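You operate a simulated robot arm through the tools that you are given. There is no shell and no other tool. Be economical: measure what you need, move in short steps, check, and stop when the job is done.

You run a simulated robot arm. Do the job below in one go: nothing can be reset, and whatever is moved stays where it is left.

Task
Take the mouse and put it on the blue tray. Then take the blue-capped bottle and leave it on the white plate on the bench top with the keyboard. Then put the measuring cylinder from the bench top beside the beige pump in the tray on the tall analyser. Then take the medium beaker from the grey cupboard top and put it on the bench top beside the tall analyser. Then put one of the pads from the grey cupboard top on the bench top beside the far oven. Then take the deep blue vial on the grey cupboard top and put it away on the bench top beside the near oven. Then take the deep red vial on the grey cupboard top and put it away on the bench top beside the far oven. Then press the cooler button two times. Keep to this order. Set down upright: blue-capped bottle, measuring cylinder, medium beaker, deep blue vial, deep red vial.

It is judged by the outcome, as a careful person would: the job done as asked, and still so three seconds after it is handed in. It fails if anything else is knocked over, pushed out of place, dropped, spilled or broken.

Robot
A 6-joint arm with a two-finger gripper on a trunk, on a base that drives. Base frame: it is fixed to the floor where the robot stands at the start and does not move with it; the origin is under the middle of the robot, x ahead of it, y to its left, z up; the surface under the hand at the start is at about z = 0.755. Lengths are in m, angles in degrees, forces in N, time in s.
With the tool pointing down near the work surface it reaches from about 0.48 to 0.82 m from the robot's upright axis, wherever it stands. Its first joint turns from -166.0 to 166.0 degrees. Places, roughly: bench top beside the far oven [-2.3, -3.4, 0.8]; bench top beside the near oven [-2, -4.1, 0.8]; bench top beside the tall analyser [1.3, -1.1, 0.8]; blue tray (27x16x10 cm) [1, -0.3, 0.8]; cooler button [-1.9, 0.1, 1.4]; deep blue vial [-1.75, 0.5, 1]; deep red vial [-1.5, 0.5, 1]; measuring cylinder [0.5, -0.5, 0.75]; medium beaker [-1.25, 0.5, 1]; mouse (11x6x4 cm) [0.8, 0.2, 0.8]; pad (6x6x3 cm) [-1.3, 0.3, 0.9]; tray on the tall analyser [1.5, -1.8, 1.4]; white plate [1.75, -2.25, 0.75]. Payload 1.66 kg.
The tool frame sits at the grasp point between the pads (the TCP): z along the fingers, y along the line on which they close. The tips reach 0.016 m beyond it. Largest opening 0.111 m; the body of the gripper starts 0.104 m behind the TCP.
Orientation is told as [roll, pitch, yaw] about the base's x, y, z axes, in that order, counted from this pose: with the fingers straight down and closing along the base's y, the tool's x points along the base's -x, its y along +y and its z along -z.

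Tools
- The arm moves only by the tool jog_arm. Its argument "deltas" is a list that holds one entry, the list of rows, each a list of 7 numbers: the shift along the tool's x, y, z in units of 500 mm (1.0 is 500 mm), then the turn, a rotation vector about the tool's x, y, z in units of 120 degrees (1.0 is 120 degrees), then the gripper command, from -1 (shut) to 1 (fully open), values between in proportion. In form: [[[dx, dy, dz, ax, ay, az, gripper], ...]]. A call has 1 to 10 rows; each row is the pose to reach, as a shift and turn from the pose commanded when the call began, along the tool's axes at that moment. A call with a number of a shift or a turn outside -1 to 1 is refused whole. A row lasts 0.2 s, in which the tool goes at most 0.05 m and 8.6 degrees; a call with a longer step from one row to the next is refused whole, and so is a gripper value outside its range. Where a pose cannot be reached the arm comes as near as it can. A force on the tool above 40 N (or 10 N above the force at the start of the call, whichever is more), or a blocked arm, ends the call early, and 0.2 s more pass. Each finger halts on what it meets, pressing with about 32 N; the grip force reading is that of the motor and also rises with nothing between the fingers. The clock runs only during rows and for 0.2 s after the last one: add rows that repeat a pose to give the fingers time. The reply holds the time, the measured pose of the TCP, the force on the tool along the base axes, the opening and the grip force, in the units named above and with some noise, with the torque about the TCP (base axes, N m) and any sound that the robot's microphone picked up.
- Cameras (640 x 400 px; columns grow to the right, rows downward): "scene" is now at [0.0603, 0.1625, 1.5366]; the picture's right is [-0.31, -0.95, 0.00], its down [-0.62, 0.20, -0.76] and it looks along [0.72, -0.24, -0.65] (base axes); focal length 275 px, centre (320, 200). "wrist" rides on the gripper at [0.07, 0.014, -0.143] in the tool frame; the picture's right is [-0.19, 0.98, 0.00], its down [-0.87, -0.17, -0.47] and it looks along [-0.46, -0.09, 0.88] (tool axes); focal length 230 px, centre (320, 200). There is no depth. A picture from a camera that has moved, and an enlarged one, comes with that camera's place and axes in the base frame and with its lens.
- get_image(camera): a new picture of that camera. No time passes.
- slide_trunk(by): slides the trunk up (or, below 0, down) by that many m; the arm and the scene camera ride with it, the base frame stays. It gives what a move gives, with no picture.
- steer(legs): drives the robot by 1 to 6 legs, each [ahead, left, turn to the left] in m, m and degrees, along the robot's own axes; the way and the turn of a leg run together, so that a leg with both is an arc; at most 1.5 m and 180 degrees a leg. The arm and the cameras ride along, it lands a little off, and it stops where it bumps. It gives what a move gives.
- head_to(pan, tilt): turns the head with the scene camera to pan (to the left, within 120 degrees either way) and tilt (down, from -29 to 69), counted from straight ahead of the robot. It gives what a move gives.
- close_up(camera, box): a new picture of the part [left, top, right, bottom] of that camera's present view, enlarged. No time passes.
- hand_in(): hands the job in; it is judged then, once.

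Work in short steps. Places have to be worked out from the pictures, the camera data and where the tool is seen: move nearer, look again, correct. Check each grasp and each placing, and mend what went wrong. You have 217 turns and 210 pictures in all, those below and enlarged ones among them. Open the gripper and draw the arm clear of the work before you hand the job in, unless the task says otherwise.

The tools are called after ">>>" as a command line: name --argument value ..., lists and objects as JSON in quotes. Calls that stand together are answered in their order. jog_arm: Moves the arm, as the interface text tells. Its arguments: {"type":"object","properties":{"deltas":{"type":"array"}},"required":["deltas"]} The other tools are called the same way: slide_trunk (by) slides the trunk up or down; steer (legs) drives the base; head_to (pan, tilt) turns the head that bears the scene camera; get_image (camera) takes a picture; close_up (camera, box) takes an enlarged picture of a part of a camera's view; hand_in () hands the job in.

At the start:

```text
clock: 0.0
ee_pos: [0.4976, -0.1189, 1.0409]
ee_rot: [0.0, 0.0, 0.0]
contact_force: [0.6, -0.7, 1.2]
ft_torque: [-0.02, -0.02, 0.02]
width: 0.111
gripper_force: 0.1
trunk travel left (down, up): [-0.125, 0.465]
robot x, y, heading: [0.0012, -0.0021, 0.1]
head pan, tilt: [-18.3, 40.8]
```

scene: 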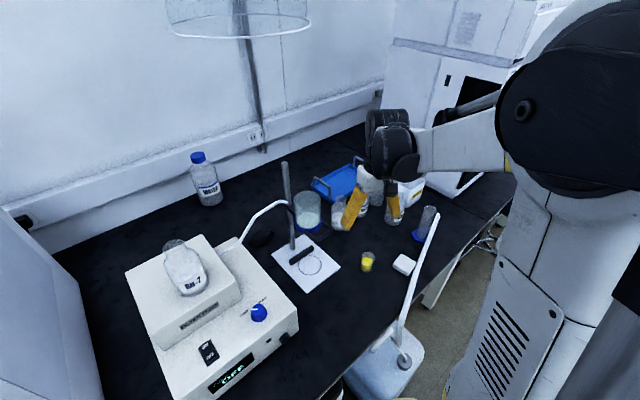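
wrist: 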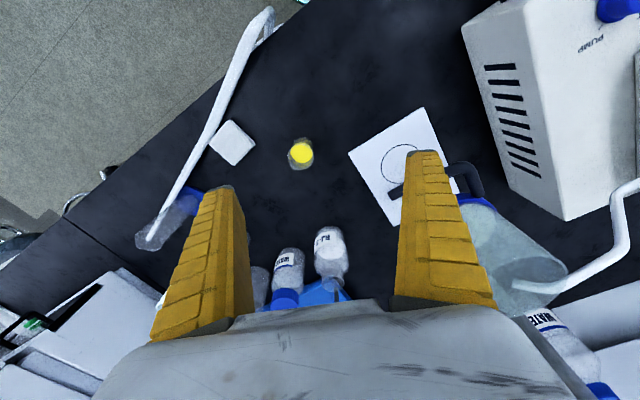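

I look closely at the mouse and tray area first.

>>> close_up --camera "scene" --box '[220, 140, 460, 290]'

>>> head_to --pan 0 --tilt 45

>>> get_image --camera "scene"

```text
2.67 times, centred on (340, 215) of scene
camera zoom: at [0.0603, 0.1625, 1.5366], right [-0.31, -0.95, 0.0], down [-0.62, 0.2, -0.76], along [0.72, -0.24, -0.65], focal length 733 px, centre (267, 160)
```

zoom: 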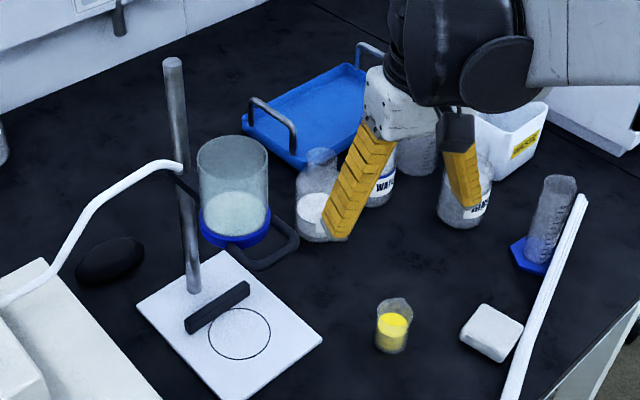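

```text
clock: 0.8
ee_pos: [0.498, -0.1191, 1.0414]
ee_rot: [0.1, 0.0, 0.0]
contact_force: [0.5, 0.8, 0.3]
ft_torque: [-0.01, -0.02, -0.01]
width: 0.1111
gripper_force: 0.0
trunk travel left (down, up): [-0.125, 0.465]
robot x, y, heading: [0.0016, 0.0004, 0.1]
head pan, tilt: [0.0, 45.0]
```

```text
206 pictures are left
camera scene: at [0.0614, 0.1889, 1.5306], right [0.0, -1.0, 0.0], down [-0.71, 0.0, -0.71], along [0.71, 0.0, -0.71], focal length 275 px, centre (320, 200)
```

scene: 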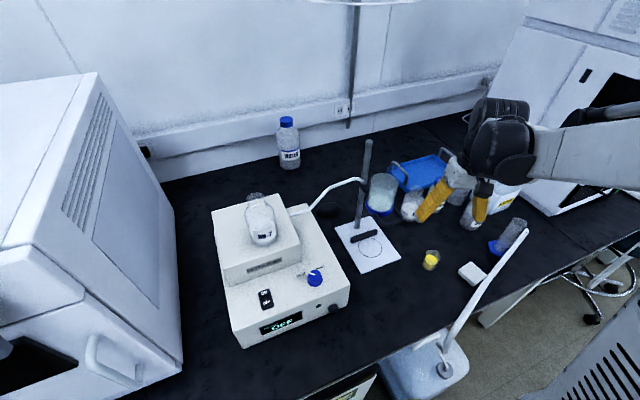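

I look around to map the surroundings before moving.

>>> head_to --pan -20 --tilt 69

>>> get_image --camera "scene"

>>> head_to --pan -60 --tilt 25

>>> get_image --camera "scene"

>>> head_to --pan -115 --tilt 25

>>> get_image --camera "scene"

>>> head_to --pan 115 --tilt 25

>>> get_image --camera "scene"

```text
clock: 1.7
ee_pos: [0.4978, -0.1191, 1.0415]
ee_rot: [0.1, 0.0, -0.1]
contact_force: [-0.5, -0.1, 0.4]
ft_torque: [-0.01, -0.02, -0.01]
width: 0.1107
gripper_force: 0.0
trunk travel left (down, up): [-0.125, 0.465]
robot x, y, heading: [-0.0011, -0.0004, -0.3]
head pan, tilt: [-20.0, 68.8]
```

```text
205 pictures are left
camera scene: at [0.0327, 0.1699, 1.5017], right [-0.34, -0.94, 0.0], down [-0.88, 0.32, -0.36], along [0.34, -0.12, -0.93], focal length 275 px, centre (320, 200)
```

scene: 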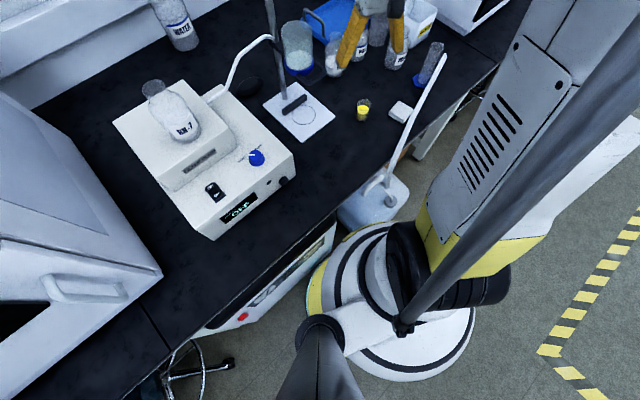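

```text
clock: 2.8
ee_pos: [0.499, -0.1194, 1.0415]
ee_rot: [0.0, 0.0, 0.0]
contact_force: [-0.2, 0.5, 1.2]
ft_torque: [-0.01, -0.01, 0.01]
width: 0.1108
gripper_force: 0.1
trunk travel left (down, up): [-0.125, 0.465]
robot x, y, heading: [0.0001, -0.0003, -0.0]
head pan, tilt: [-60.0, 25.0]
```

```text
204 pictures are left
camera scene: at [0.0262, 0.1092, 1.5611], right [-0.87, -0.5, 0.0], down [-0.21, 0.37, -0.91], along [0.45, -0.78, -0.42], focal length 275 px, centre (320, 200)
```

scene: 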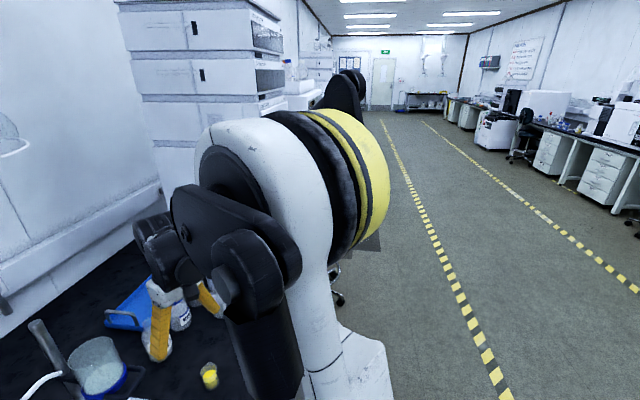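

```text
clock: 4.0
ee_pos: [0.498, -0.1191, 1.0425]
ee_rot: [-0.1, 0.0, -0.1]
contact_force: [-0.7, -0.1, 0.2]
ft_torque: [0.01, 0.0, -0.02]
width: 0.1109
gripper_force: 0.2
trunk travel left (down, up): [-0.125, 0.465]
robot x, y, heading: [0.0002, -0.0002, -0.0]
head pan, tilt: [-115.0, 25.0]
```

```text
203 pictures are left
camera scene: at [-0.0588, 0.1055, 1.5611], right [-0.91, 0.42, 0.0], down [0.18, 0.38, -0.91], along [-0.38, -0.82, -0.42], focal length 275 px, centre (320, 200)
```

scene: 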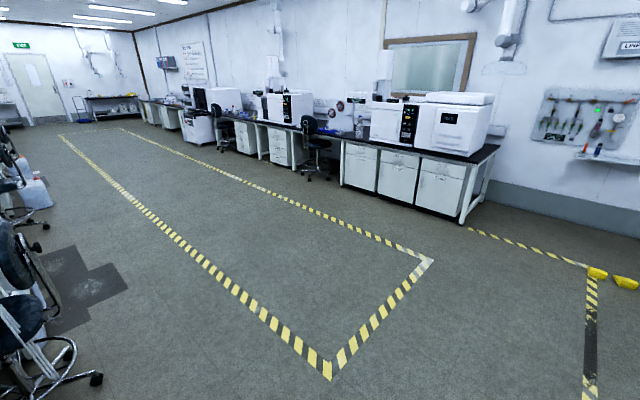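

```text
clock: 7.3
ee_pos: [0.4981, -0.1183, 1.042]
ee_rot: [0.0, 0.0, 0.0]
contact_force: [-0.2, 0.1, 0.7]
ft_torque: [-0.04, 0.02, 0.01]
width: 0.1108
gripper_force: 0.0
trunk travel left (down, up): [-0.125, 0.465]
robot x, y, heading: [-0.0012, -0.0014, -0.0]
head pan, tilt: [115.0, 25.0]
```

```text
202 pictures are left
camera scene: at [-0.0588, 0.2725, 1.5611], right [0.91, 0.42, 0.0], down [0.18, -0.38, -0.91], along [-0.38, 0.82, -0.42], focal length 275 px, centre (320, 200)
```

scene: 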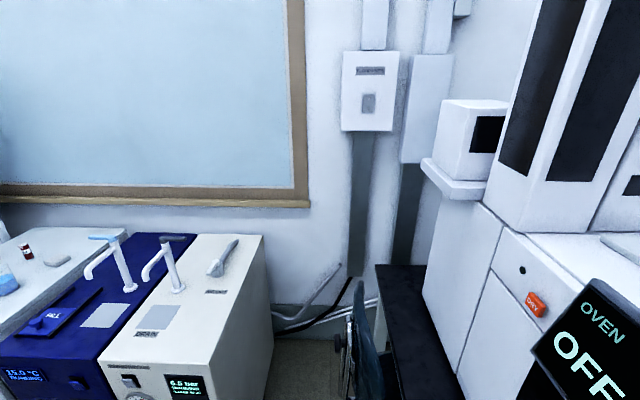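

Mouse is near (0.77, 0.15), with a stand rod near (0.70, 0.05) reaching z≈1.12. I raise the tool and move over toward the mouse for a view with the wrist camera.

>>> jog_arm --deltas '[[[0, 0, -0.1, 0, 0, 0, 1], [0, 0, -0.2, 0, 0, 0, 1], [0, 0, -0.3, 0, 0, 0, 1], [-0.05, 0.08, -0.32, 0, 0, 0, 1], [-0.1, 0.16, -0.32, 0, 0, 0, 1], [-0.15, 0.24, -0.32, 0, 0, 0, 1], [-0.2, 0.32, -0.32, 0, 0, 0, 1], [-0.25, 0.4, -0.32, 0, 0, 0, 1], [-0.3, 0.46, -0.32, 0, 0, 0, 1], [-0.35, 0.5, -0.32, 0, 0, 0, 1]]]'

>>> get_image --camera "wrist"

>>> head_to --pan -10 --tilt 42

>>> get_image --camera "scene"

```text
clock: 9.5
ee_pos: [0.6752, 0.1317, 1.2007]
ee_rot: [0.0, 0.0, 0.1]
contact_force: [-0.1, 0.7, 0.3]
ft_torque: [-0.02, 0.02, -0.01]
width: 0.111
gripper_force: 0.1
trunk travel left (down, up): [-0.125, 0.465]
robot x, y, heading: [0.002, -0.0006, -0.1]
head pan, tilt: [115.0, 25.0]
```

```text
201 pictures are left
camera wrist: at [0.604, 0.1449, 1.3425], right [0.19, 0.98, 0.0], down [0.87, -0.17, 0.47], along [0.46, -0.09, -0.88], focal length 230 px, centre (320, 200)
```

wrist: 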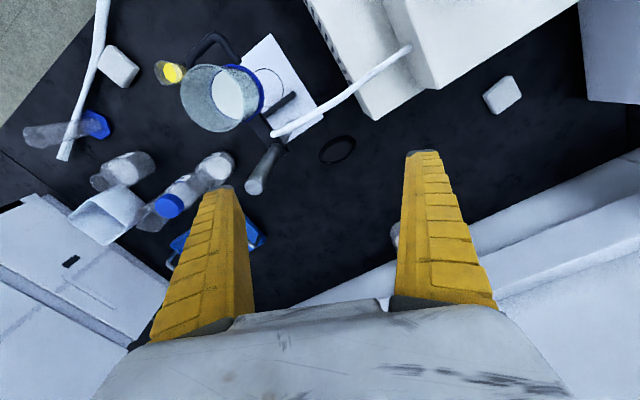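

```text
clock: 11.6
ee_pos: [0.6725, 0.1305, 1.2009]
ee_rot: [0.0, -0.1, -0.1]
contact_force: [0.4, -0.3, 0.6]
ft_torque: [0.03, 0.01, 0.01]
width: 0.1108
gripper_force: 0.0
trunk travel left (down, up): [-0.125, 0.465]
robot x, y, heading: [0.0044, -0.0023, 0.2]
head pan, tilt: [-10.0, 42.0]
```

```text
200 pictures are left
camera scene: at [0.0625, 0.1745, 1.5349], right [-0.17, -0.98, 0.0], down [-0.66, 0.12, -0.74], along [0.73, -0.13, -0.67], focal length 275 px, centre (320, 200)
```

scene: 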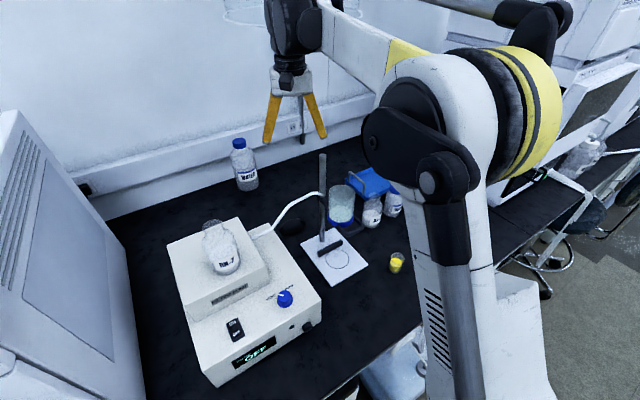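

Mouse is at about (0.768, 0.157), its long axis roughly along (-0.26, 0.97). I turn the gripper so it closes across it, then lean the wrist toward +y, away from the rod.

>>> jog_arm --deltas '[[[-0.02, 0.005, 0, 0, 0, 0.07, 1], [-0.04, 0.01, 0, 0, 0, 0.14, 1], [-0.06, 0.015, 0, 0, 0, 0.21, 1], [-0.08, 0.02, 0, 0, 0, 0.28, 1], [-0.1, 0.025, 0, 0, 0, 0.35, 1], [-0.12, 0.03, 0, 0, 0, 0.42, 1], [-0.14, 0.035, 0, 0, 0, 0.49, 1], [-0.16, 0.04, 0, 0, 0, 0.56, 1], [-0.18, 0.045, 0, 0, 0, 0.625, 1], [-0.194, 0.05, 0, 0, 0, 0.625, 1]]]'

>>> jog_arm --deltas '[[[0, 0, 0.05, 0, -0.07, 0, 1], [0, 0, 0.1, 0, -0.14, 0, 1], [0, 0, 0.15, 0, -0.208, 0, 1], [0, 0, 0.2, 0, -0.208, 0, 1]]]'

>>> get_image --camera "wrist"

>>> get_image --camera "scene"

```text
clock: 13.8
ee_pos: [0.7587, 0.1539, 1.1981]
ee_rot: [-0.1, -0.1, -75.2]
contact_force: [1.4, 1.0, 0.8]
ft_torque: [-0.04, 0.03, 0.01]
width: 0.1108
gripper_force: 0.0
out of reach, approached as far as the arm can: row 9, 10
trunk travel left (down, up): [-0.125, 0.465]
robot x, y, heading: [0.0, 0.0009, -0.0]
head pan, tilt: [-10.0, 42.0]
```

```text
clock: 14.8
ee_pos: [0.7825, 0.1625, 1.1132]
ee_rot: [-0.1, -25.0, -75.0]
contact_force: [0.0, -0.9, -0.6]
ft_torque: [0.0, -0.02, -0.01]
width: 0.1109
gripper_force: 0.2
out of reach, approached as far as the arm can: row 3, 4
trunk travel left (down, up): [-0.125, 0.465]
robot x, y, heading: [0.002, 0.0013, -0.1]
head pan, tilt: [-10.0, 42.0]
```

```text
199 pictures are left
camera wrist: at [0.7643, 0.2846, 1.2123], right [0.99, 0.09, 0.08], down [-0.01, -0.61, 0.79], along [0.12, -0.79, -0.6], focal length 230 px, centre (320, 200)
```

wrist: 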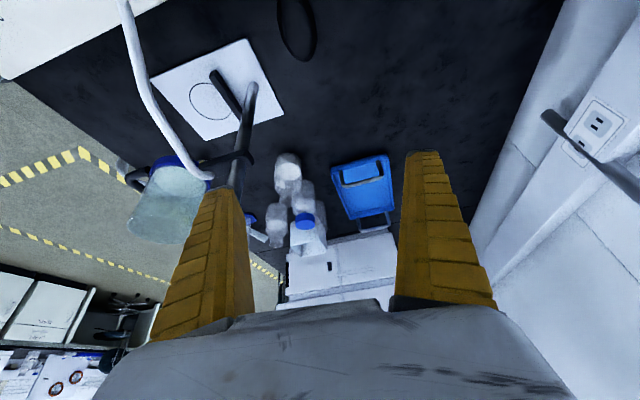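

```text
198 pictures are left
camera scene: at [0.0628, 0.1747, 1.5348], right [-0.17, -0.98, 0.0], down [-0.66, 0.12, -0.74], along [0.73, -0.13, -0.67], focal length 275 px, centre (320, 200)
```

scene: 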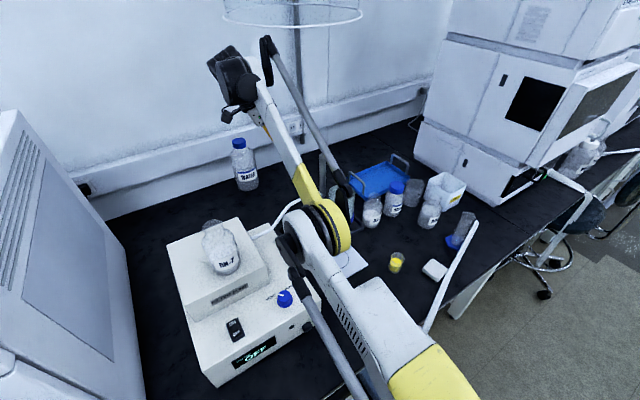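

I check the bottles' labels and the arm's layout in an enlargement.

>>> close_up --camera "scene" --box '[200, 120, 500, 300]'

```text
2.13 times, centred on (350, 210) of scene
camera zoom: at [0.0628, 0.1747, 1.5348], right [-0.17, -0.98, 0.0], down [-0.66, 0.12, -0.74], along [0.73, -0.13, -0.67], focal length 586 px, centre (256, 179)
```

zoom: 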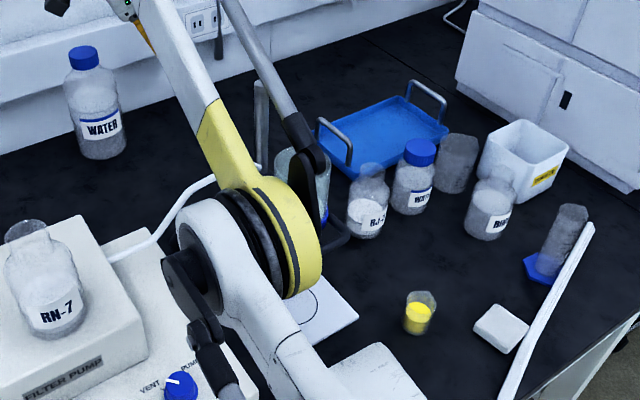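

The large WATER bottle is too wide to grasp, so the small blue-capped bottle by the tray is the target. I raise the trunk a little so the forearm stays above the tube.

>>> slide_trunk --by 0.08

```text
clock: 15.9
ee_pos: [0.7827, 0.1621, 1.1925]
ee_rot: [-0.1, -24.9, -74.9]
contact_force: [0.5, 0.1, 0.1]
ft_torque: [0.02, 0.01, 0.0]
width: 0.111
gripper_force: 0.1
trunk travel left (down, up): [-0.205, 0.385]
robot x, y, heading: [0.0036, -0.0025, -0.1]
head pan, tilt: [-10.0, 42.0]
```

Now descend straight toward the mouse, stopping above it to look.

>>> jog_arm --deltas '[[[0.036, -0.005, 0.079, 0, 0, 0, 1], [0.073, -0.01, 0.157, 0, 0, 0, 1], [0.109, -0.016, 0.236, 0, 0, 0, 1], [0.145, -0.021, 0.315, 0, 0, 0, 1], [0.182, -0.027, 0.393, 0, 0, 0, 1], [0.218, -0.032, 0.472, 0, 0, 0, 1]]]'

>>> get_image --camera "wrist"

>>> get_image --camera "scene"

```text
clock: 17.3
ee_pos: [0.7683, 0.1554, 0.9333]
ee_rot: [-0.2, -25.0, -75.0]
contact_force: [0.4, -0.2, 0.1]
ft_torque: [-0.03, 0.04, -0.02]
width: 0.1109
gripper_force: 0.0
out of reach, approached as far as the arm can: row 1, 2, 3
trunk travel left (down, up): [-0.205, 0.385]
robot x, y, heading: [0.0027, 0.0023, -0.1]
head pan, tilt: [-10.0, 42.0]
```

```text
196 pictures are left
camera wrist: at [0.7498, 0.2788, 1.0326], right [0.99, 0.09, 0.08], down [-0.01, -0.61, 0.79], along [0.12, -0.79, -0.6], focal length 230 px, centre (320, 200)
```

wrist: 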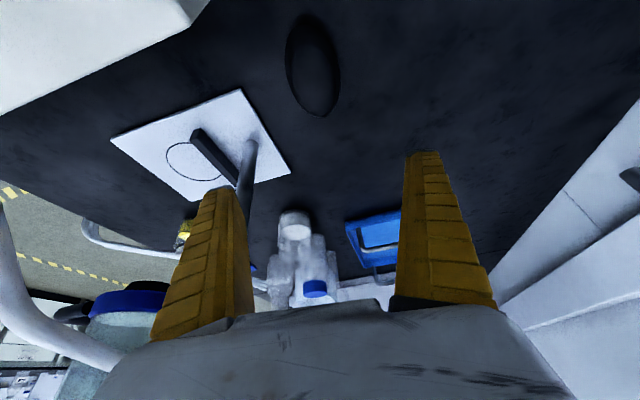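

```text
195 pictures are left
camera scene: at [0.0639, 0.175, 1.6147], right [-0.17, -0.98, 0.0], down [-0.66, 0.12, -0.74], along [0.73, -0.13, -0.67], focal length 275 px, centre (320, 200)
```

scene: 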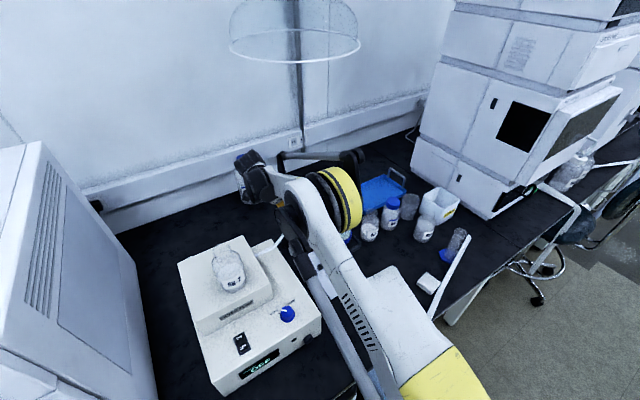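

The mouse's centre reads about (0.776, 0.16). I descend to z≈0.786 around it.

>>> jog_arm --deltas '[[[0.033, 0.005, 0.066, 0, 0, 0, 1], [0.066, 0.01, 0.131, 0, 0, 0, 1], [0.099, 0.015, 0.197, 0, 0, 0, 1], [0.132, 0.019, 0.262, 0, 0, 0, 1]]]'

>>> get_image --camera "wrist"

>>> get_image --camera "scene"

```text
clock: 18.3
ee_pos: [0.7535, 0.1575, 0.8061]
ee_rot: [0.0, -24.9, -75.0]
contact_force: [0.8, -0.3, 0.2]
ft_torque: [0.0, 0.01, -0.01]
width: 0.1108
gripper_force: 0.0
out of reach, approached as far as the arm can: row 3, 4
trunk travel left (down, up): [-0.205, 0.385]
robot x, y, heading: [-0.0028, 0.002, 0.0]
head pan, tilt: [-10.0, 42.0]
```

```text
194 pictures are left
camera wrist: at [0.734, 0.2789, 0.9056], right [0.99, 0.09, 0.08], down [-0.01, -0.61, 0.79], along [0.12, -0.79, -0.6], focal length 230 px, centre (320, 200)
```

wrist: 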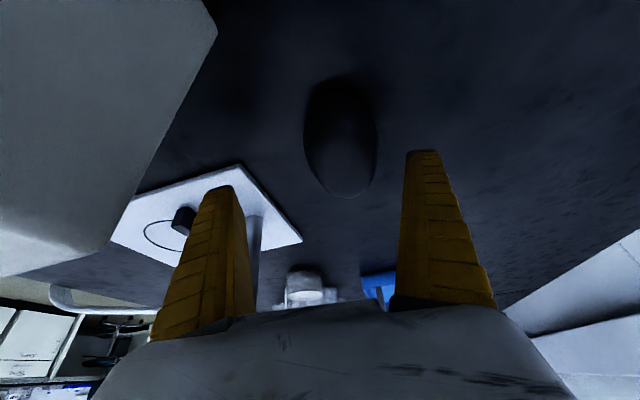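

```text
193 pictures are left
camera scene: at [0.0628, 0.1746, 1.6148], right [-0.17, -0.98, 0.0], down [-0.66, 0.12, -0.74], along [0.73, -0.13, -0.67], focal length 275 px, centre (320, 200)
```

scene: 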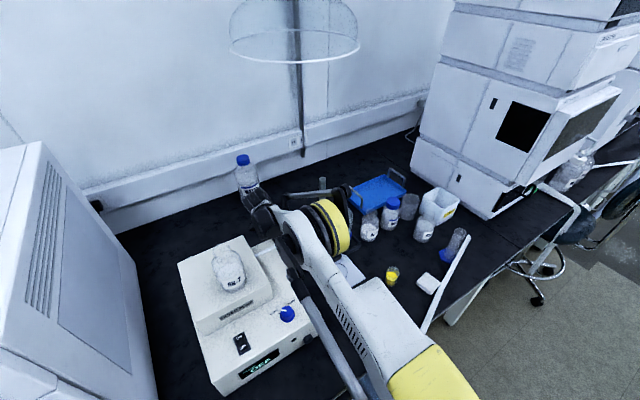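

The arm ran out of reach with the raised trunk; I lift the tool a bit, then lower the trunk to gain reach.

>>> jog_arm --deltas '[[[-0.025, 0, -0.054, 0, 0, 0, 1], [-0.051, 0, -0.109, 0, 0, 0, 1]]]'

>>> slide_trunk --by -0.05

```text
clock: 18.9
ee_pos: [0.7537, 0.1567, 0.8661]
ee_rot: [-0.2, -24.9, -74.9]
contact_force: [-0.2, 0.6, -0.3]
ft_torque: [0.0, 0.01, -0.01]
width: 0.1109
gripper_force: 0.0
trunk travel left (down, up): [-0.205, 0.385]
robot x, y, heading: [0.0001, -0.0014, -0.1]
head pan, tilt: [-10.0, 42.0]
```

```text
clock: 19.9
ee_pos: [0.7545, 0.1562, 0.8161]
ee_rot: [-0.1, -24.9, -75.1]
contact_force: [0.2, -0.3, -0.6]
ft_torque: [0.04, -0.01, 0.02]
width: 0.1109
gripper_force: 0.1
trunk travel left (down, up): [-0.155, 0.435]
robot x, y, heading: [-0.0027, -0.0006, 0.1]
head pan, tilt: [-10.0, 42.0]
```

>>> jog_arm --deltas '[[[0.008, 0.045, 0.018, 0, 0, 0, 1], [0.024, 0.045, 0.055, 0, 0, 0, 1], [0.024, 0.045, 0.055, 0, 0, 0, 1]]]'

>>> get_image --camera "wrist"

```text
clock: 20.7
ee_pos: [0.7732, 0.1621, 0.7867]
ee_rot: [-0.1, -25.0, -74.9]
contact_force: [-0.2, -0.9, -0.4]
ft_torque: [0.02, -0.05, 0.02]
width: 0.1108
gripper_force: 0.2
trunk travel left (down, up): [-0.155, 0.435]
robot x, y, heading: [0.0012, 0.0005, -0.0]
head pan, tilt: [-10.0, 42.0]
```

```text
192 pictures are left
camera wrist: at [0.7548, 0.2833, 0.8859], right [0.99, 0.09, 0.08], down [-0.01, -0.61, 0.79], along [0.12, -0.79, -0.6], focal length 230 px, centre (320, 200)
```

wrist: 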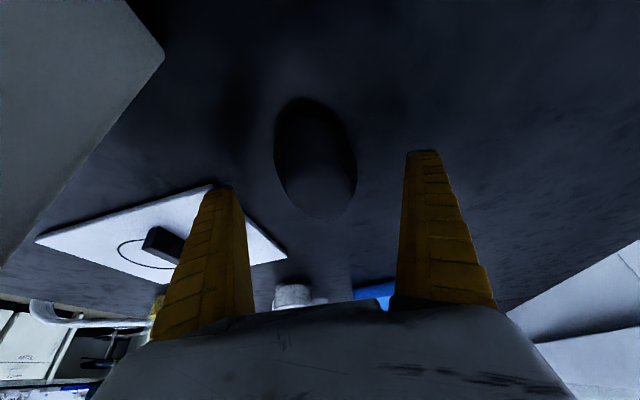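

The mouse sits between the fingers. I lower 5 mm and close.

>>> jog_arm --deltas '[[[0.004, 0, 0.009, 0, 0, 0, 1], [0.004, 0, 0.009, 0, 0, 0, -1], [0.004, 0, 0.009, 0, 0, 0, -1], [0.004, 0, 0.009, 0, 0, 0, -1], [0.004, 0, 0.009, 0, 0, 0, -1]]]'

>>> get_image --camera "wrist"

```text
clock: 21.9
ee_pos: [0.773, 0.1596, 0.7842]
ee_rot: [0.2, -24.8, -75.0]
contact_force: [3.6, 3.8, 16.9]
ft_torque: [-0.51, -0.34, 0.15]
width: 0.0442
gripper_force: 32.0
out of reach, approached as far as the arm can: row 1, 2, 3, 4, 5
trunk travel left (down, up): [-0.155, 0.435]
robot x, y, heading: [-0.0009, -0.0057, -0.0]
head pan, tilt: [-10.0, 42.0]
```

```text
191 pictures are left
camera wrist: at [0.7525, 0.2826, 0.8838], right [0.99, 0.09, 0.08], down [-0.01, -0.61, 0.79], along [0.12, -0.79, -0.6], focal length 230 px, centre (320, 200)
```

wrist: 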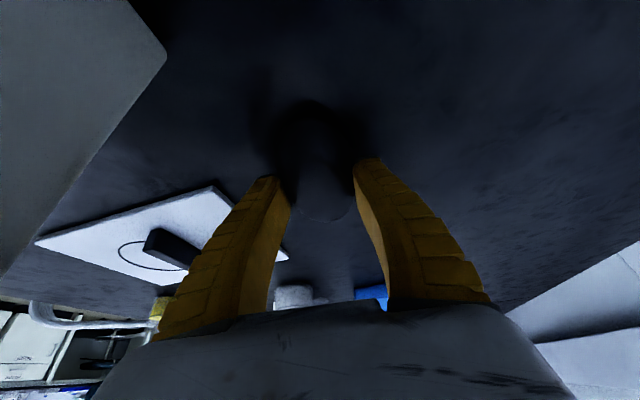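

Gripped at 44 mm. I lift gently and check.

>>> jog_arm --deltas '[[[-0.017, 0, -0.036, 0, 0, 0, -1], [-0.042, 0, -0.091, 0, 0, 0, -1], [-0.076, 0, -0.163, 0, 0, 0, -1], [-0.11, 0, -0.236, 0, 0, 0, -1]]]'

>>> get_image --camera "wrist"

```text
clock: 22.9
ee_pos: [0.7732, 0.1596, 0.9125]
ee_rot: [-0.1, -24.8, -74.9]
contact_force: [0.3, 0.2, -1.2]
ft_torque: [-0.02, -0.02, 0.01]
width: 0.0395
gripper_force: 31.6
trunk travel left (down, up): [-0.155, 0.435]
robot x, y, heading: [0.0026, -0.0002, -0.0]
head pan, tilt: [-10.0, 42.0]
```

```text
190 pictures are left
camera wrist: at [0.7534, 0.2825, 1.0129], right [0.99, 0.09, 0.08], down [-0.01, -0.61, 0.79], along [0.12, -0.79, -0.6], focal length 230 px, centre (320, 200)
```

wrist: 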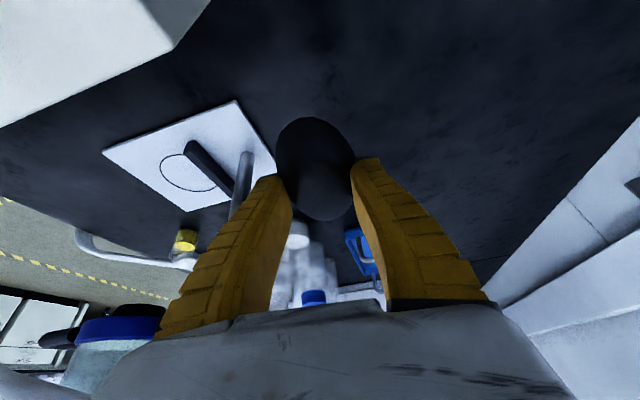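

Mouse is held. I raise the whole arm with the trunk so it clears the rod, then retract toward the robot and straighten the tool.

>>> slide_trunk --by 0.38

>>> jog_arm --deltas '[[[0, -0.08, 0, 0, 0.06, 0, -1], [0, -0.16, 0, 0, 0.12, 0, -1], [0, -0.24, 0, 0, 0.18, 0, -1], [0, -0.32, 0, 0, 0.208, 0, -1], [0, -0.4, 0, 0, 0.208, 0, -1], [0, -0.46, 0, 0, 0.208, 0, -1]]]'

>>> head_to --pan -40 --tilt 50

>>> get_image --camera "scene"

```text
clock: 26.5
ee_pos: [0.7729, 0.1607, 1.2927]
ee_rot: [-0.1, -25.0, -75.1]
contact_force: [-0.8, -0.9, -1.1]
ft_torque: [-0.02, 0.02, 0.0]
width: 0.0387
gripper_force: 32.3
trunk travel left (down, up): [-0.535, 0.055]
robot x, y, heading: [0.0018, -0.0024, -0.2]
head pan, tilt: [-10.0, 42.0]
```

```text
clock: 27.9
ee_pos: [0.5487, 0.1003, 1.2938]
ee_rot: [-0.1, 0.0, -75.1]
contact_force: [-0.5, -1.1, -0.2]
ft_torque: [0.0, -0.01, -0.02]
width: 0.0385
gripper_force: 32.2
trunk travel left (down, up): [-0.535, 0.055]
robot x, y, heading: [0.0006, -0.0004, -0.0]
head pan, tilt: [-10.0, 42.0]
```

```text
clock: 28.9
ee_pos: [0.5498, 0.1004, 1.2927]
ee_rot: [-0.1, 0.0, -75.0]
contact_force: [0.0, -0.1, -1.6]
ft_torque: [-0.02, -0.01, -0.02]
width: 0.0378
gripper_force: 32.3
trunk travel left (down, up): [-0.535, 0.055]
robot x, y, heading: [0.0018, 0.0001, 0.2]
head pan, tilt: [-40.0, 50.0]
```

```text
189 pictures are left
camera scene: at [0.039, 0.1395, 1.9336], right [-0.64, -0.77, 0.0], down [-0.59, 0.49, -0.64], along [0.49, -0.41, -0.77], focal length 275 px, centre (320, 200)
```

scene: 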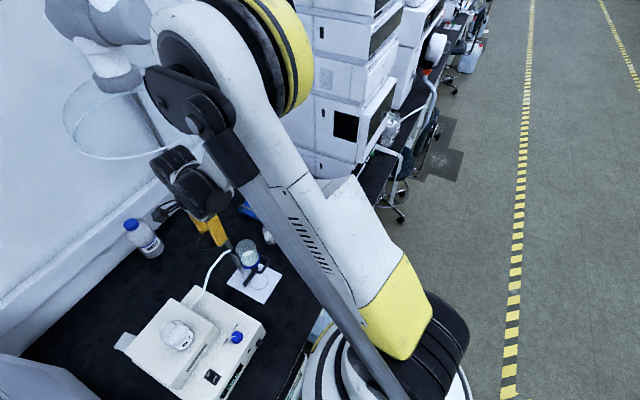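

The mouse is still held. I back off from the bench, move along it, and come in again opposite the blue tray.

>>> steer --legs '[[-0.2, -0.1, 0], [0.24, -0.52, 0]]'

>>> head_to --pan 10 --tilt 55

>>> get_image --camera "scene"

>>> get_image --camera "wrist"

```text
clock: 33.4
ee_pos: [0.588, -0.5154, 1.2929]
ee_rot: [-0.1, 0.0, -75.1]
contact_force: [-0.8, -1.0, -0.9]
ft_torque: [0.02, 0.01, 0.02]
width: 0.0372
gripper_force: 31.8
trunk travel left (down, up): [-0.535, 0.055]
robot x, y, heading: [0.0393, -0.6167, 0.2]
head pan, tilt: [-40.0, 50.0]
```

```text
clock: 34.6
ee_pos: [0.5885, -0.5166, 1.293]
ee_rot: [0.0, 0.2, -75.2]
contact_force: [-0.7, -0.4, -1.3]
ft_torque: [-0.01, -0.02, 0.02]
width: 0.037
gripper_force: 31.5
trunk travel left (down, up): [-0.535, 0.055]
robot x, y, heading: [0.0403, -0.617, 0.2]
head pan, tilt: [10.0, 55.0]
```

```text
188 pictures are left
camera scene: at [0.0894, -0.4148, 1.9271], right [0.17, -0.98, 0.0], down [-0.81, -0.14, -0.57], along [0.56, 0.1, -0.82], focal length 275 px, centre (320, 200)
```

scene: 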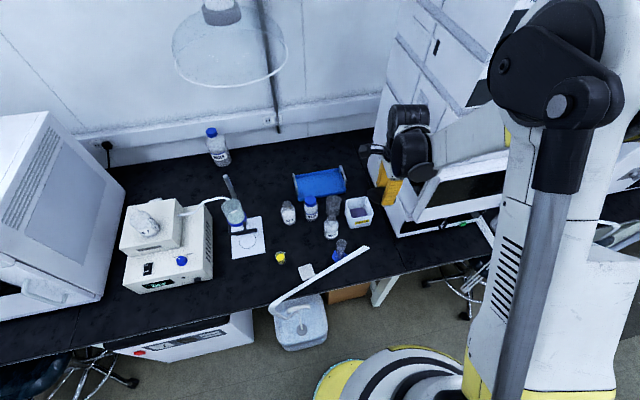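

```text
187 pictures are left
camera wrist: at [0.5833, -0.4458, 1.4353], right [1.0, 0.07, 0.0], down [0.06, -0.88, 0.47], along [0.03, -0.47, -0.88], focal length 230 px, centre (320, 200)
```

wrist: 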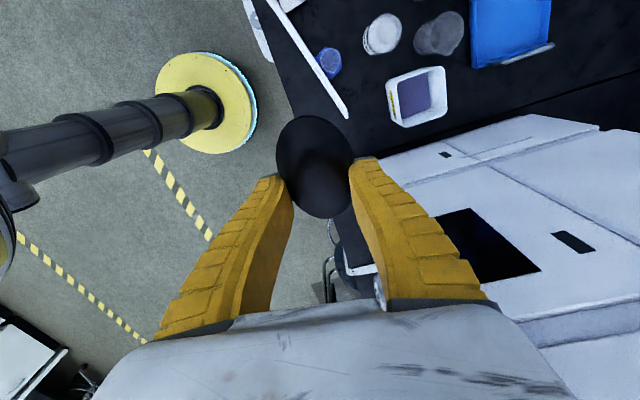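

Tray centre is at about (0.985, −0.255). A carboy on the floor limits how near I can get; I look at it closely.

>>> head_to --pan 10 --tilt 69

>>> get_image --camera "scene"

```text
clock: 35.4
ee_pos: [0.5885, -0.5163, 1.2923]
ee_rot: [-0.1, 0.0, -75.1]
contact_force: [-1.0, -0.5, -0.5]
ft_torque: [0.01, -0.03, 0.0]
width: 0.037
gripper_force: 31.8
trunk travel left (down, up): [-0.535, 0.055]
robot x, y, heading: [0.0359, -0.6134, -0.1]
head pan, tilt: [10.0, 68.8]
```

```text
186 pictures are left
camera scene: at [0.0735, -0.4176, 1.9117], right [0.17, -0.98, 0.0], down [-0.92, -0.16, -0.36], along [0.36, 0.06, -0.93], focal length 275 px, centre (320, 200)
```

scene: 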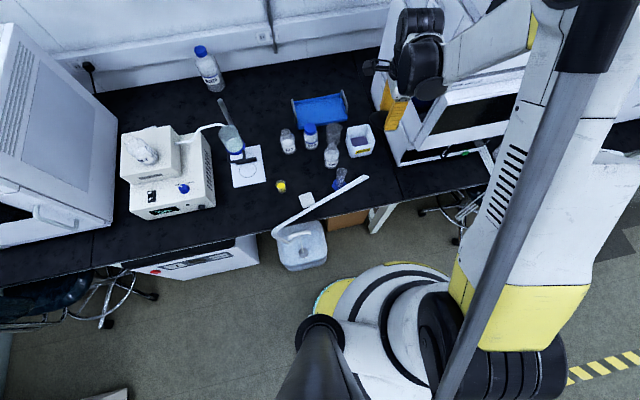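

The base can safely stand at about (0.20, −0.70). First I swing the tool left, away from the analyser, and turn it so the lean will point back at the robot.

>>> jog_arm --deltas '[[[0.04, 0.017, 0, 0, 0, -0.07, -1], [0.08, 0.034, 0, 0, 0, -0.14, -1], [0.12, 0.05, 0, 0, 0, -0.21, -1], [0.16, 0.067, 0, 0, 0, -0.28, -1], [0.2, 0.084, 0, 0, 0, -0.35, -1], [0.24, 0.1, 0, 0, 0, -0.42, -1], [0.28, 0.117, 0, 0, 0, -0.49, -1], [0.32, 0.134, 0, 0, 0, -0.56, -1], [0.36, 0.15, 0, 0, 0, -0.63, -1], [0.39, 0.167, 0, 0, 0, -0.7, -1]]]'

>>> jog_arm --deltas '[[[0, 0, 0, 0, 0, -0.06, -1], [0, 0, 0, 0, 0, -0.12, -1], [0, 0, 0, 0, 0, -0.175, -1]]]'

>>> steer --legs '[[0.165, -0.085, 0]]'

>>> get_image --camera "wrist"

>>> get_image --camera "scene"

```text
clock: 37.6
ee_pos: [0.6184, -0.3061, 1.2916]
ee_rot: [0.0, 0.1, 9.0]
contact_force: [-0.3, 0.2, 0.3]
ft_torque: [0.01, 0.0, -0.01]
width: 0.0365
gripper_force: 31.7
trunk travel left (down, up): [-0.535, 0.055]
robot x, y, heading: [0.0428, -0.62, 0.1]
head pan, tilt: [10.0, 68.8]
```

```text
clock: 38.4
ee_pos: [0.6182, -0.3063, 1.2929]
ee_rot: [0.0, 0.1, 30.1]
contact_force: [-0.7, 0.7, -0.7]
ft_torque: [-0.01, 0.04, -0.01]
width: 0.0365
gripper_force: 32.0
trunk travel left (down, up): [-0.535, 0.055]
robot x, y, heading: [0.0371, -0.6142, -0.0]
head pan, tilt: [10.0, 68.8]
```

```text
clock: 39.9
ee_pos: [0.7819, -0.3912, 1.2927]
ee_rot: [0.1, 0.1, 30.0]
contact_force: [-0.7, -0.1, -0.8]
ft_torque: [0.01, 0.02, 0.0]
width: 0.0361
gripper_force: 32.4
trunk travel left (down, up): [-0.535, 0.055]
robot x, y, heading: [0.2019, -0.7025, -0.1]
head pan, tilt: [10.0, 68.8]
```

```text
185 pictures are left
camera wrist: at [0.715, -0.4144, 1.435], right [-0.33, 0.95, 0.0], down [0.83, 0.29, 0.47], along [0.44, 0.15, -0.88], focal length 230 px, centre (320, 200)
```

wrist: 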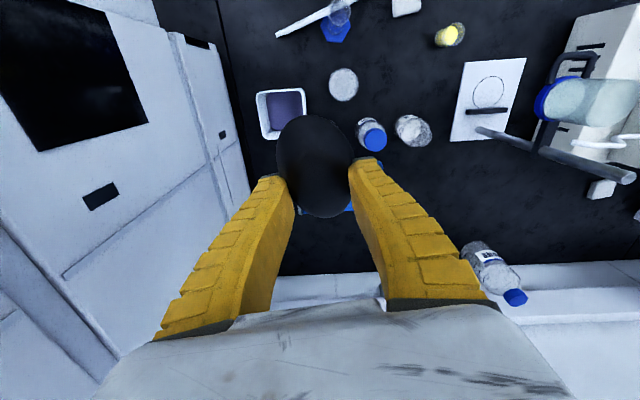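

```text
184 pictures are left
camera scene: at [0.2374, -0.5021, 1.9117], right [0.17, -0.98, 0.0], down [-0.92, -0.16, -0.36], along [0.36, 0.06, -0.93], focal length 275 px, centre (320, 200)
```

scene: 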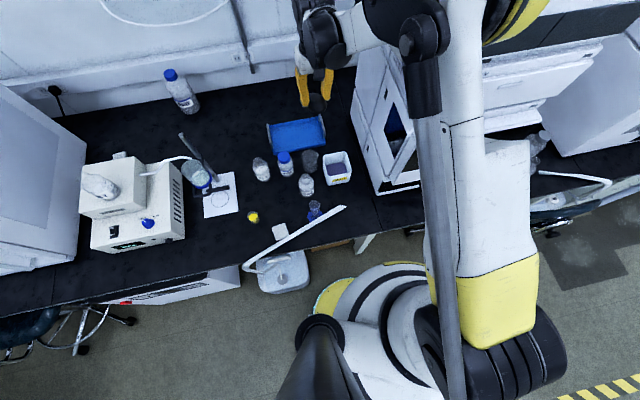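

I move over the tray, re-tilting the tool by the grasp's 25° so the mouse will land flat.

>>> jog_arm --deltas '[[[-0.08, 0.005, 0.02, 0, -0.07, 0, -1], [-0.16, 0.01, 0.04, 0, -0.14, 0, -1], [-0.24, 0.015, 0.06, 0, -0.208, 0, -1], [-0.32, 0.02, 0.08, 0, -0.208, 0, -1], [-0.4, 0.025, 0.08, 0, -0.208, 0, -1], [-0.46, 0.025, 0.08, 0, -0.208, 0, -1]]]'

>>> slide_trunk --by -0.33

>>> get_image --camera "wrist"

>>> head_to --pan 25 --tilt 45

>>> get_image --camera "scene"

```text
clock: 41.3
ee_pos: [0.977, -0.2642, 1.2538]
ee_rot: [0.0, -24.9, 29.9]
contact_force: [0.7, 0.4, -1.5]
ft_torque: [0.01, 0.05, 0.0]
width: 0.0354
gripper_force: 32.4
trunk travel left (down, up): [-0.535, 0.055]
robot x, y, heading: [0.2046, -0.702, -0.1]
head pan, tilt: [10.0, 68.8]
```

```text
clock: 44.5
ee_pos: [0.9742, -0.2646, 0.9224]
ee_rot: [0.0, -24.9, 29.9]
contact_force: [-0.2, 0.6, -0.6]
ft_torque: [-0.01, -0.01, -0.01]
width: 0.0351
gripper_force: 32.2
trunk travel left (down, up): [-0.205, 0.385]
robot x, y, heading: [0.2008, -0.7026, 0.4]
head pan, tilt: [10.0, 68.8]
```

```text
183 pictures are left
camera wrist: at [0.861, -0.3149, 1.0221], right [-0.34, 0.94, 0.08], down [0.59, 0.15, 0.79], along [0.73, 0.32, -0.61], focal length 230 px, centre (320, 200)
```

wrist: 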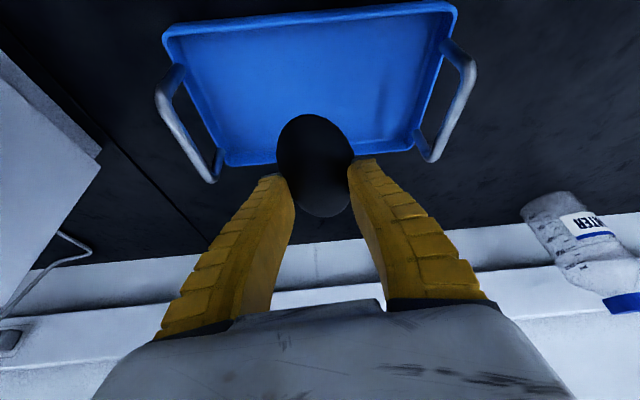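

```text
clock: 45.4
ee_pos: [0.9749, -0.2649, 0.922]
ee_rot: [-0.1, -24.9, 29.9]
contact_force: [0.1, 0.2, -1.3]
ft_torque: [0.01, 0.01, 0.02]
width: 0.0347
gripper_force: 32.0
trunk travel left (down, up): [-0.205, 0.385]
robot x, y, heading: [0.1998, -0.7049, -0.0]
head pan, tilt: [25.0, 45.0]
```

```text
182 pictures are left
camera scene: at [0.2552, -0.4771, 1.6105], right [0.42, -0.91, 0.0], down [-0.64, -0.3, -0.71], along [0.64, 0.3, -0.71], focal length 275 px, centre (320, 200)
```

scene: 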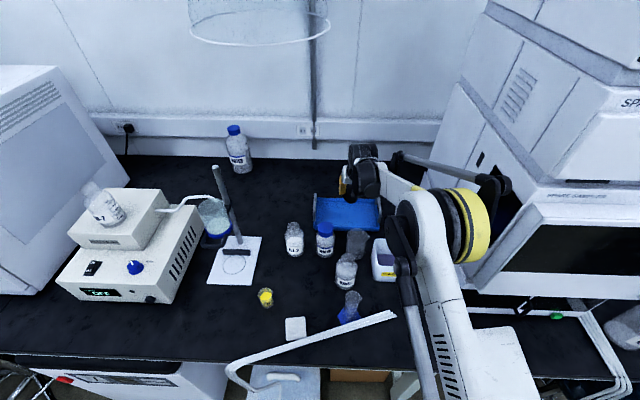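

Tray is directly below. I lower the mouse toward its floor.

>>> jog_arm --deltas '[[[0.025, 0.004, 0.078, 0, 0, 0, -1], [0.05, 0.008, 0.156, 0, 0, 0, -1], [0.068, 0.012, 0.21, 0, 0, 0, -1], [0.076, 0.012, 0.234, 0, 0, 0, -1]]]'

>>> get_image --camera "wrist"

```text
clock: 46.4
ee_pos: [0.9675, -0.2623, 0.8191]
ee_rot: [0.0, -24.9, 29.9]
contact_force: [-1.7, -0.7, -0.7]
ft_torque: [0.04, 0.02, -0.01]
width: 0.0348
gripper_force: 32.2
out of reach, approached as far as the arm can: row 3, 4
trunk travel left (down, up): [-0.205, 0.385]
robot x, y, heading: [0.1995, -0.6989, -0.1]
head pan, tilt: [25.0, 45.0]
```

```text
181 pictures are left
camera wrist: at [0.8534, -0.3124, 0.9182], right [-0.34, 0.94, 0.08], down [0.59, 0.15, 0.79], along [0.73, 0.32, -0.6], focal length 230 px, centre (320, 200)
```

wrist: 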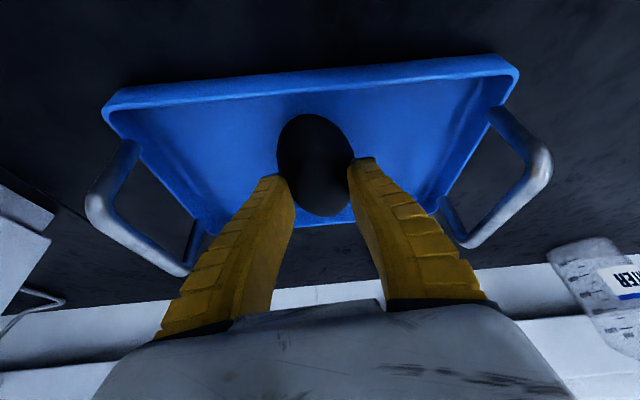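

>>> jog_arm --deltas '[[[-0.034, 0, -0.0725, 0, 0, 0, -1]]]'

>>> slide_trunk --by -0.05

>>> jog_arm --deltas '[[[-0.03, 0.012, 0.03, 0, 0, 0, -1], [-0.028, 0.012, 0.05, 0, 0, 0, -1]]]'

>>> get_image --camera "wrist"

```text
clock: 46.8
ee_pos: [0.9661, -0.263, 0.8586]
ee_rot: [0.0, -24.9, 29.9]
contact_force: [0.9, -0.4, -0.8]
ft_torque: [-0.03, 0.04, 0.0]
width: 0.0347
gripper_force: 32.2
trunk travel left (down, up): [-0.205, 0.385]
robot x, y, heading: [0.204, -0.6978, -0.2]
head pan, tilt: [25.0, 45.0]
```

```text
clock: 47.8
ee_pos: [0.9656, -0.2613, 0.8083]
ee_rot: [0.0, -24.9, 30.0]
contact_force: [-0.5, 0.1, -1.0]
ft_torque: [0.02, 0.01, -0.03]
width: 0.0347
gripper_force: 31.9
trunk travel left (down, up): [-0.155, 0.435]
robot x, y, heading: [0.1998, -0.6999, -0.1]
head pan, tilt: [25.0, 45.0]
```

```text
clock: 48.4
ee_pos: [0.9787, -0.2486, 0.7961]
ee_rot: [0.2, -25.2, 30.0]
contact_force: [0.2, -0.1, 10.0]
ft_torque: [0.28, -0.41, 0.02]
width: 0.0371
gripper_force: 31.9
out of reach, approached as far as the arm can: row 2
trunk travel left (down, up): [-0.155, 0.435]
robot x, y, heading: [0.2023, -0.6995, 0.0]
head pan, tilt: [25.0, 45.0]
```

```text
180 pictures are left
camera wrist: at [0.8647, -0.2989, 0.895], right [-0.34, 0.94, 0.08], down [0.59, 0.15, 0.79], along [0.73, 0.32, -0.6], focal length 230 px, centre (320, 200)
```

wrist: 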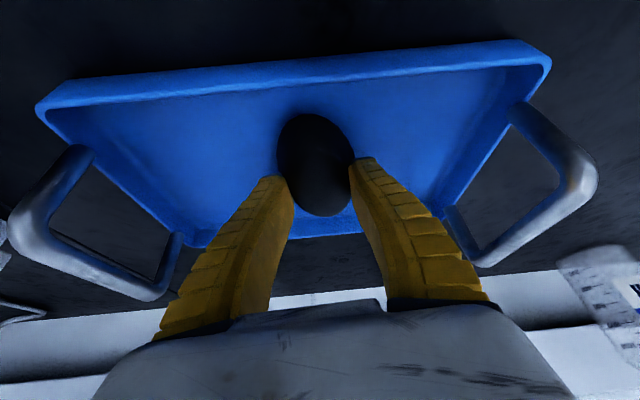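

Contact felt (10 N) with the mouse on the tray floor. I open and lift.

>>> jog_arm --deltas '[[[0, 0, 0, 0, 0, 0, 0.4], [0, 0, 0, 0, 0, 0, 0.5], [0, 0, 0, 0, 0, 0, 0.5], [-0.02, 0, -0.04, 0, 0, 0, 0.5], [-0.042, 0, -0.09, 0, 0, 0, 0.5], [-0.084, 0, -0.18, 0, 0, 0, 0.5], [-0.126, 0, -0.27, 0, 0, 0, 0.5]]]'

>>> get_image --camera "wrist"

```text
clock: 50.0
ee_pos: [0.981, -0.2475, 0.9445]
ee_rot: [0.0, -24.9, 29.8]
contact_force: [-0.1, 0.6, 0.8]
ft_torque: [0.02, -0.01, -0.01]
width: 0.0846
gripper_force: 1.2
trunk travel left (down, up): [-0.155, 0.435]
robot x, y, heading: [0.1977, -0.6993, -0.2]
head pan, tilt: [25.0, 45.0]
```

```text
179 pictures are left
camera wrist: at [0.8665, -0.2987, 1.0442], right [-0.34, 0.94, 0.08], down [0.59, 0.15, 0.79], along [0.73, 0.32, -0.6], focal length 230 px, centre (320, 200)
```

wrist: 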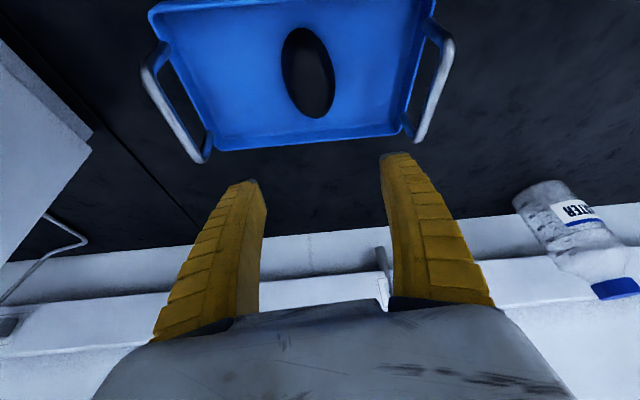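

The mouse lies on the tray. I retract up and back over the bottles to look straight down.

>>> jog_arm --deltas '[[[-0.034, 0, -0.072, 0, 0.05, 0, 1], [-0.068, 0, -0.145, 0, 0.1, 0, 1], [-0.06, 0.02, -0.22, 0, 0.15, 0, 1], [0.02, 0.06, -0.27, 0, 0.208, 0, 1], [0.1, 0.1, -0.31, 0, 0.208, 0, 1], [0.175, 0.135, -0.36, 0, 0.208, 0, 1], [0.25, 0.17, -0.4, 0, 0.208, 0, 1], [0.325, 0.204, -0.451, 0, 0.208, 0, 1]]]'

>>> get_image --camera "wrist"

>>> close_up --camera "scene" --box '[240, 180, 440, 340]'

```text
refused: row 4 steps farther than a row can; nothing moved
```

```text
178 pictures are left
camera wrist: at [0.8665, -0.2987, 1.0442], right [-0.34, 0.94, 0.08], down [0.59, 0.15, 0.79], along [0.73, 0.32, -0.6], focal length 230 px, centre (320, 200)
```

wrist: 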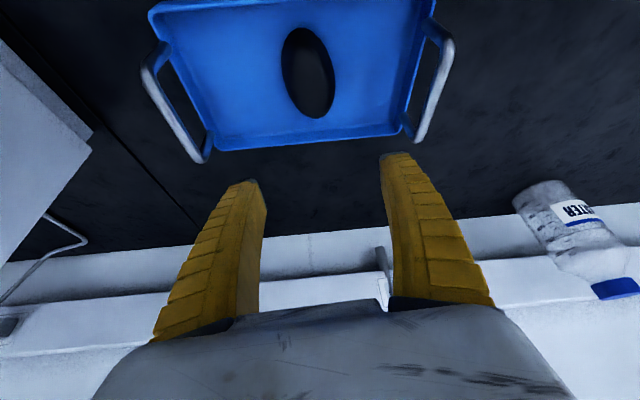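

```text
2.50 times, centred on (340, 260) of scene
camera zoom: at [0.2546, -0.4774, 1.5606], right [0.42, -0.91, 0.0], down [-0.64, -0.3, -0.71], along [0.64, 0.3, -0.71], focal length 687 px, centre (270, 50)
```

zoom: 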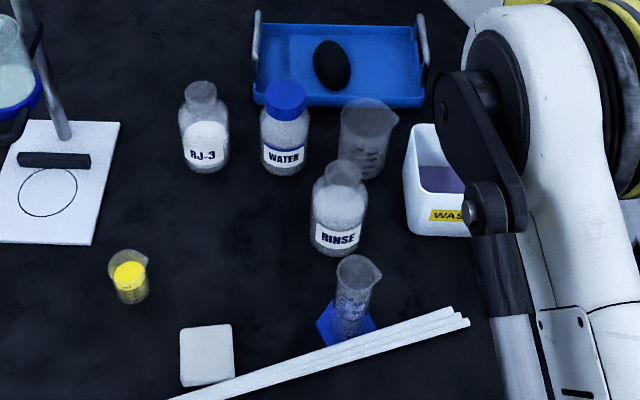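

>>> jog_arm --deltas '[[[-0.034, 0, -0.072, 0, 0.05, 0, 1], [-0.05, 0, -0.15, 0, 0.1, 0, 1], [-0.03, 0.03, -0.22, 0, 0.15, 0, 1], [0.04, 0.06, -0.26, 0, 0.208, 0, 1], [0.115, 0.095, -0.31, 0, 0.208, 0, 1], [0.185, 0.13, -0.36, 0, 0.208, 0, 1], [0.255, 0.165, -0.405, 0, 0.208, 0, 1], [0.325, 0.204, -0.451, 0, 0.208, 0, 1]]]'

>>> get_image --camera "wrist"

```text
clock: 51.8
ee_pos: [0.7161, -0.2805, 1.0786]
ee_rot: [0.1, 0.1, 30.0]
contact_force: [-0.5, -0.3, 0.1]
ft_torque: [-0.02, -0.03, 0.04]
width: 0.1109
gripper_force: 0.0
out of reach, approached as far as the arm can: row 3
trunk travel left (down, up): [-0.155, 0.435]
robot x, y, heading: [0.204, -0.6974, -0.0]
head pan, tilt: [25.0, 45.0]
```

```text
176 pictures are left
camera wrist: at [0.6493, -0.3044, 1.2218], right [-0.33, 0.95, 0.0], down [0.83, 0.29, 0.47], along [0.45, 0.15, -0.88], focal length 230 px, centre (320, 200)
```

wrist: 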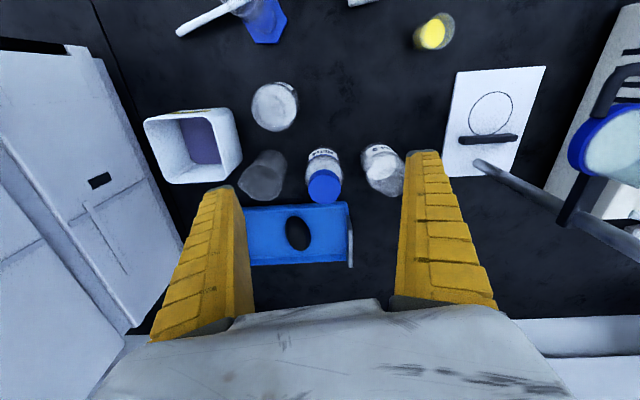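

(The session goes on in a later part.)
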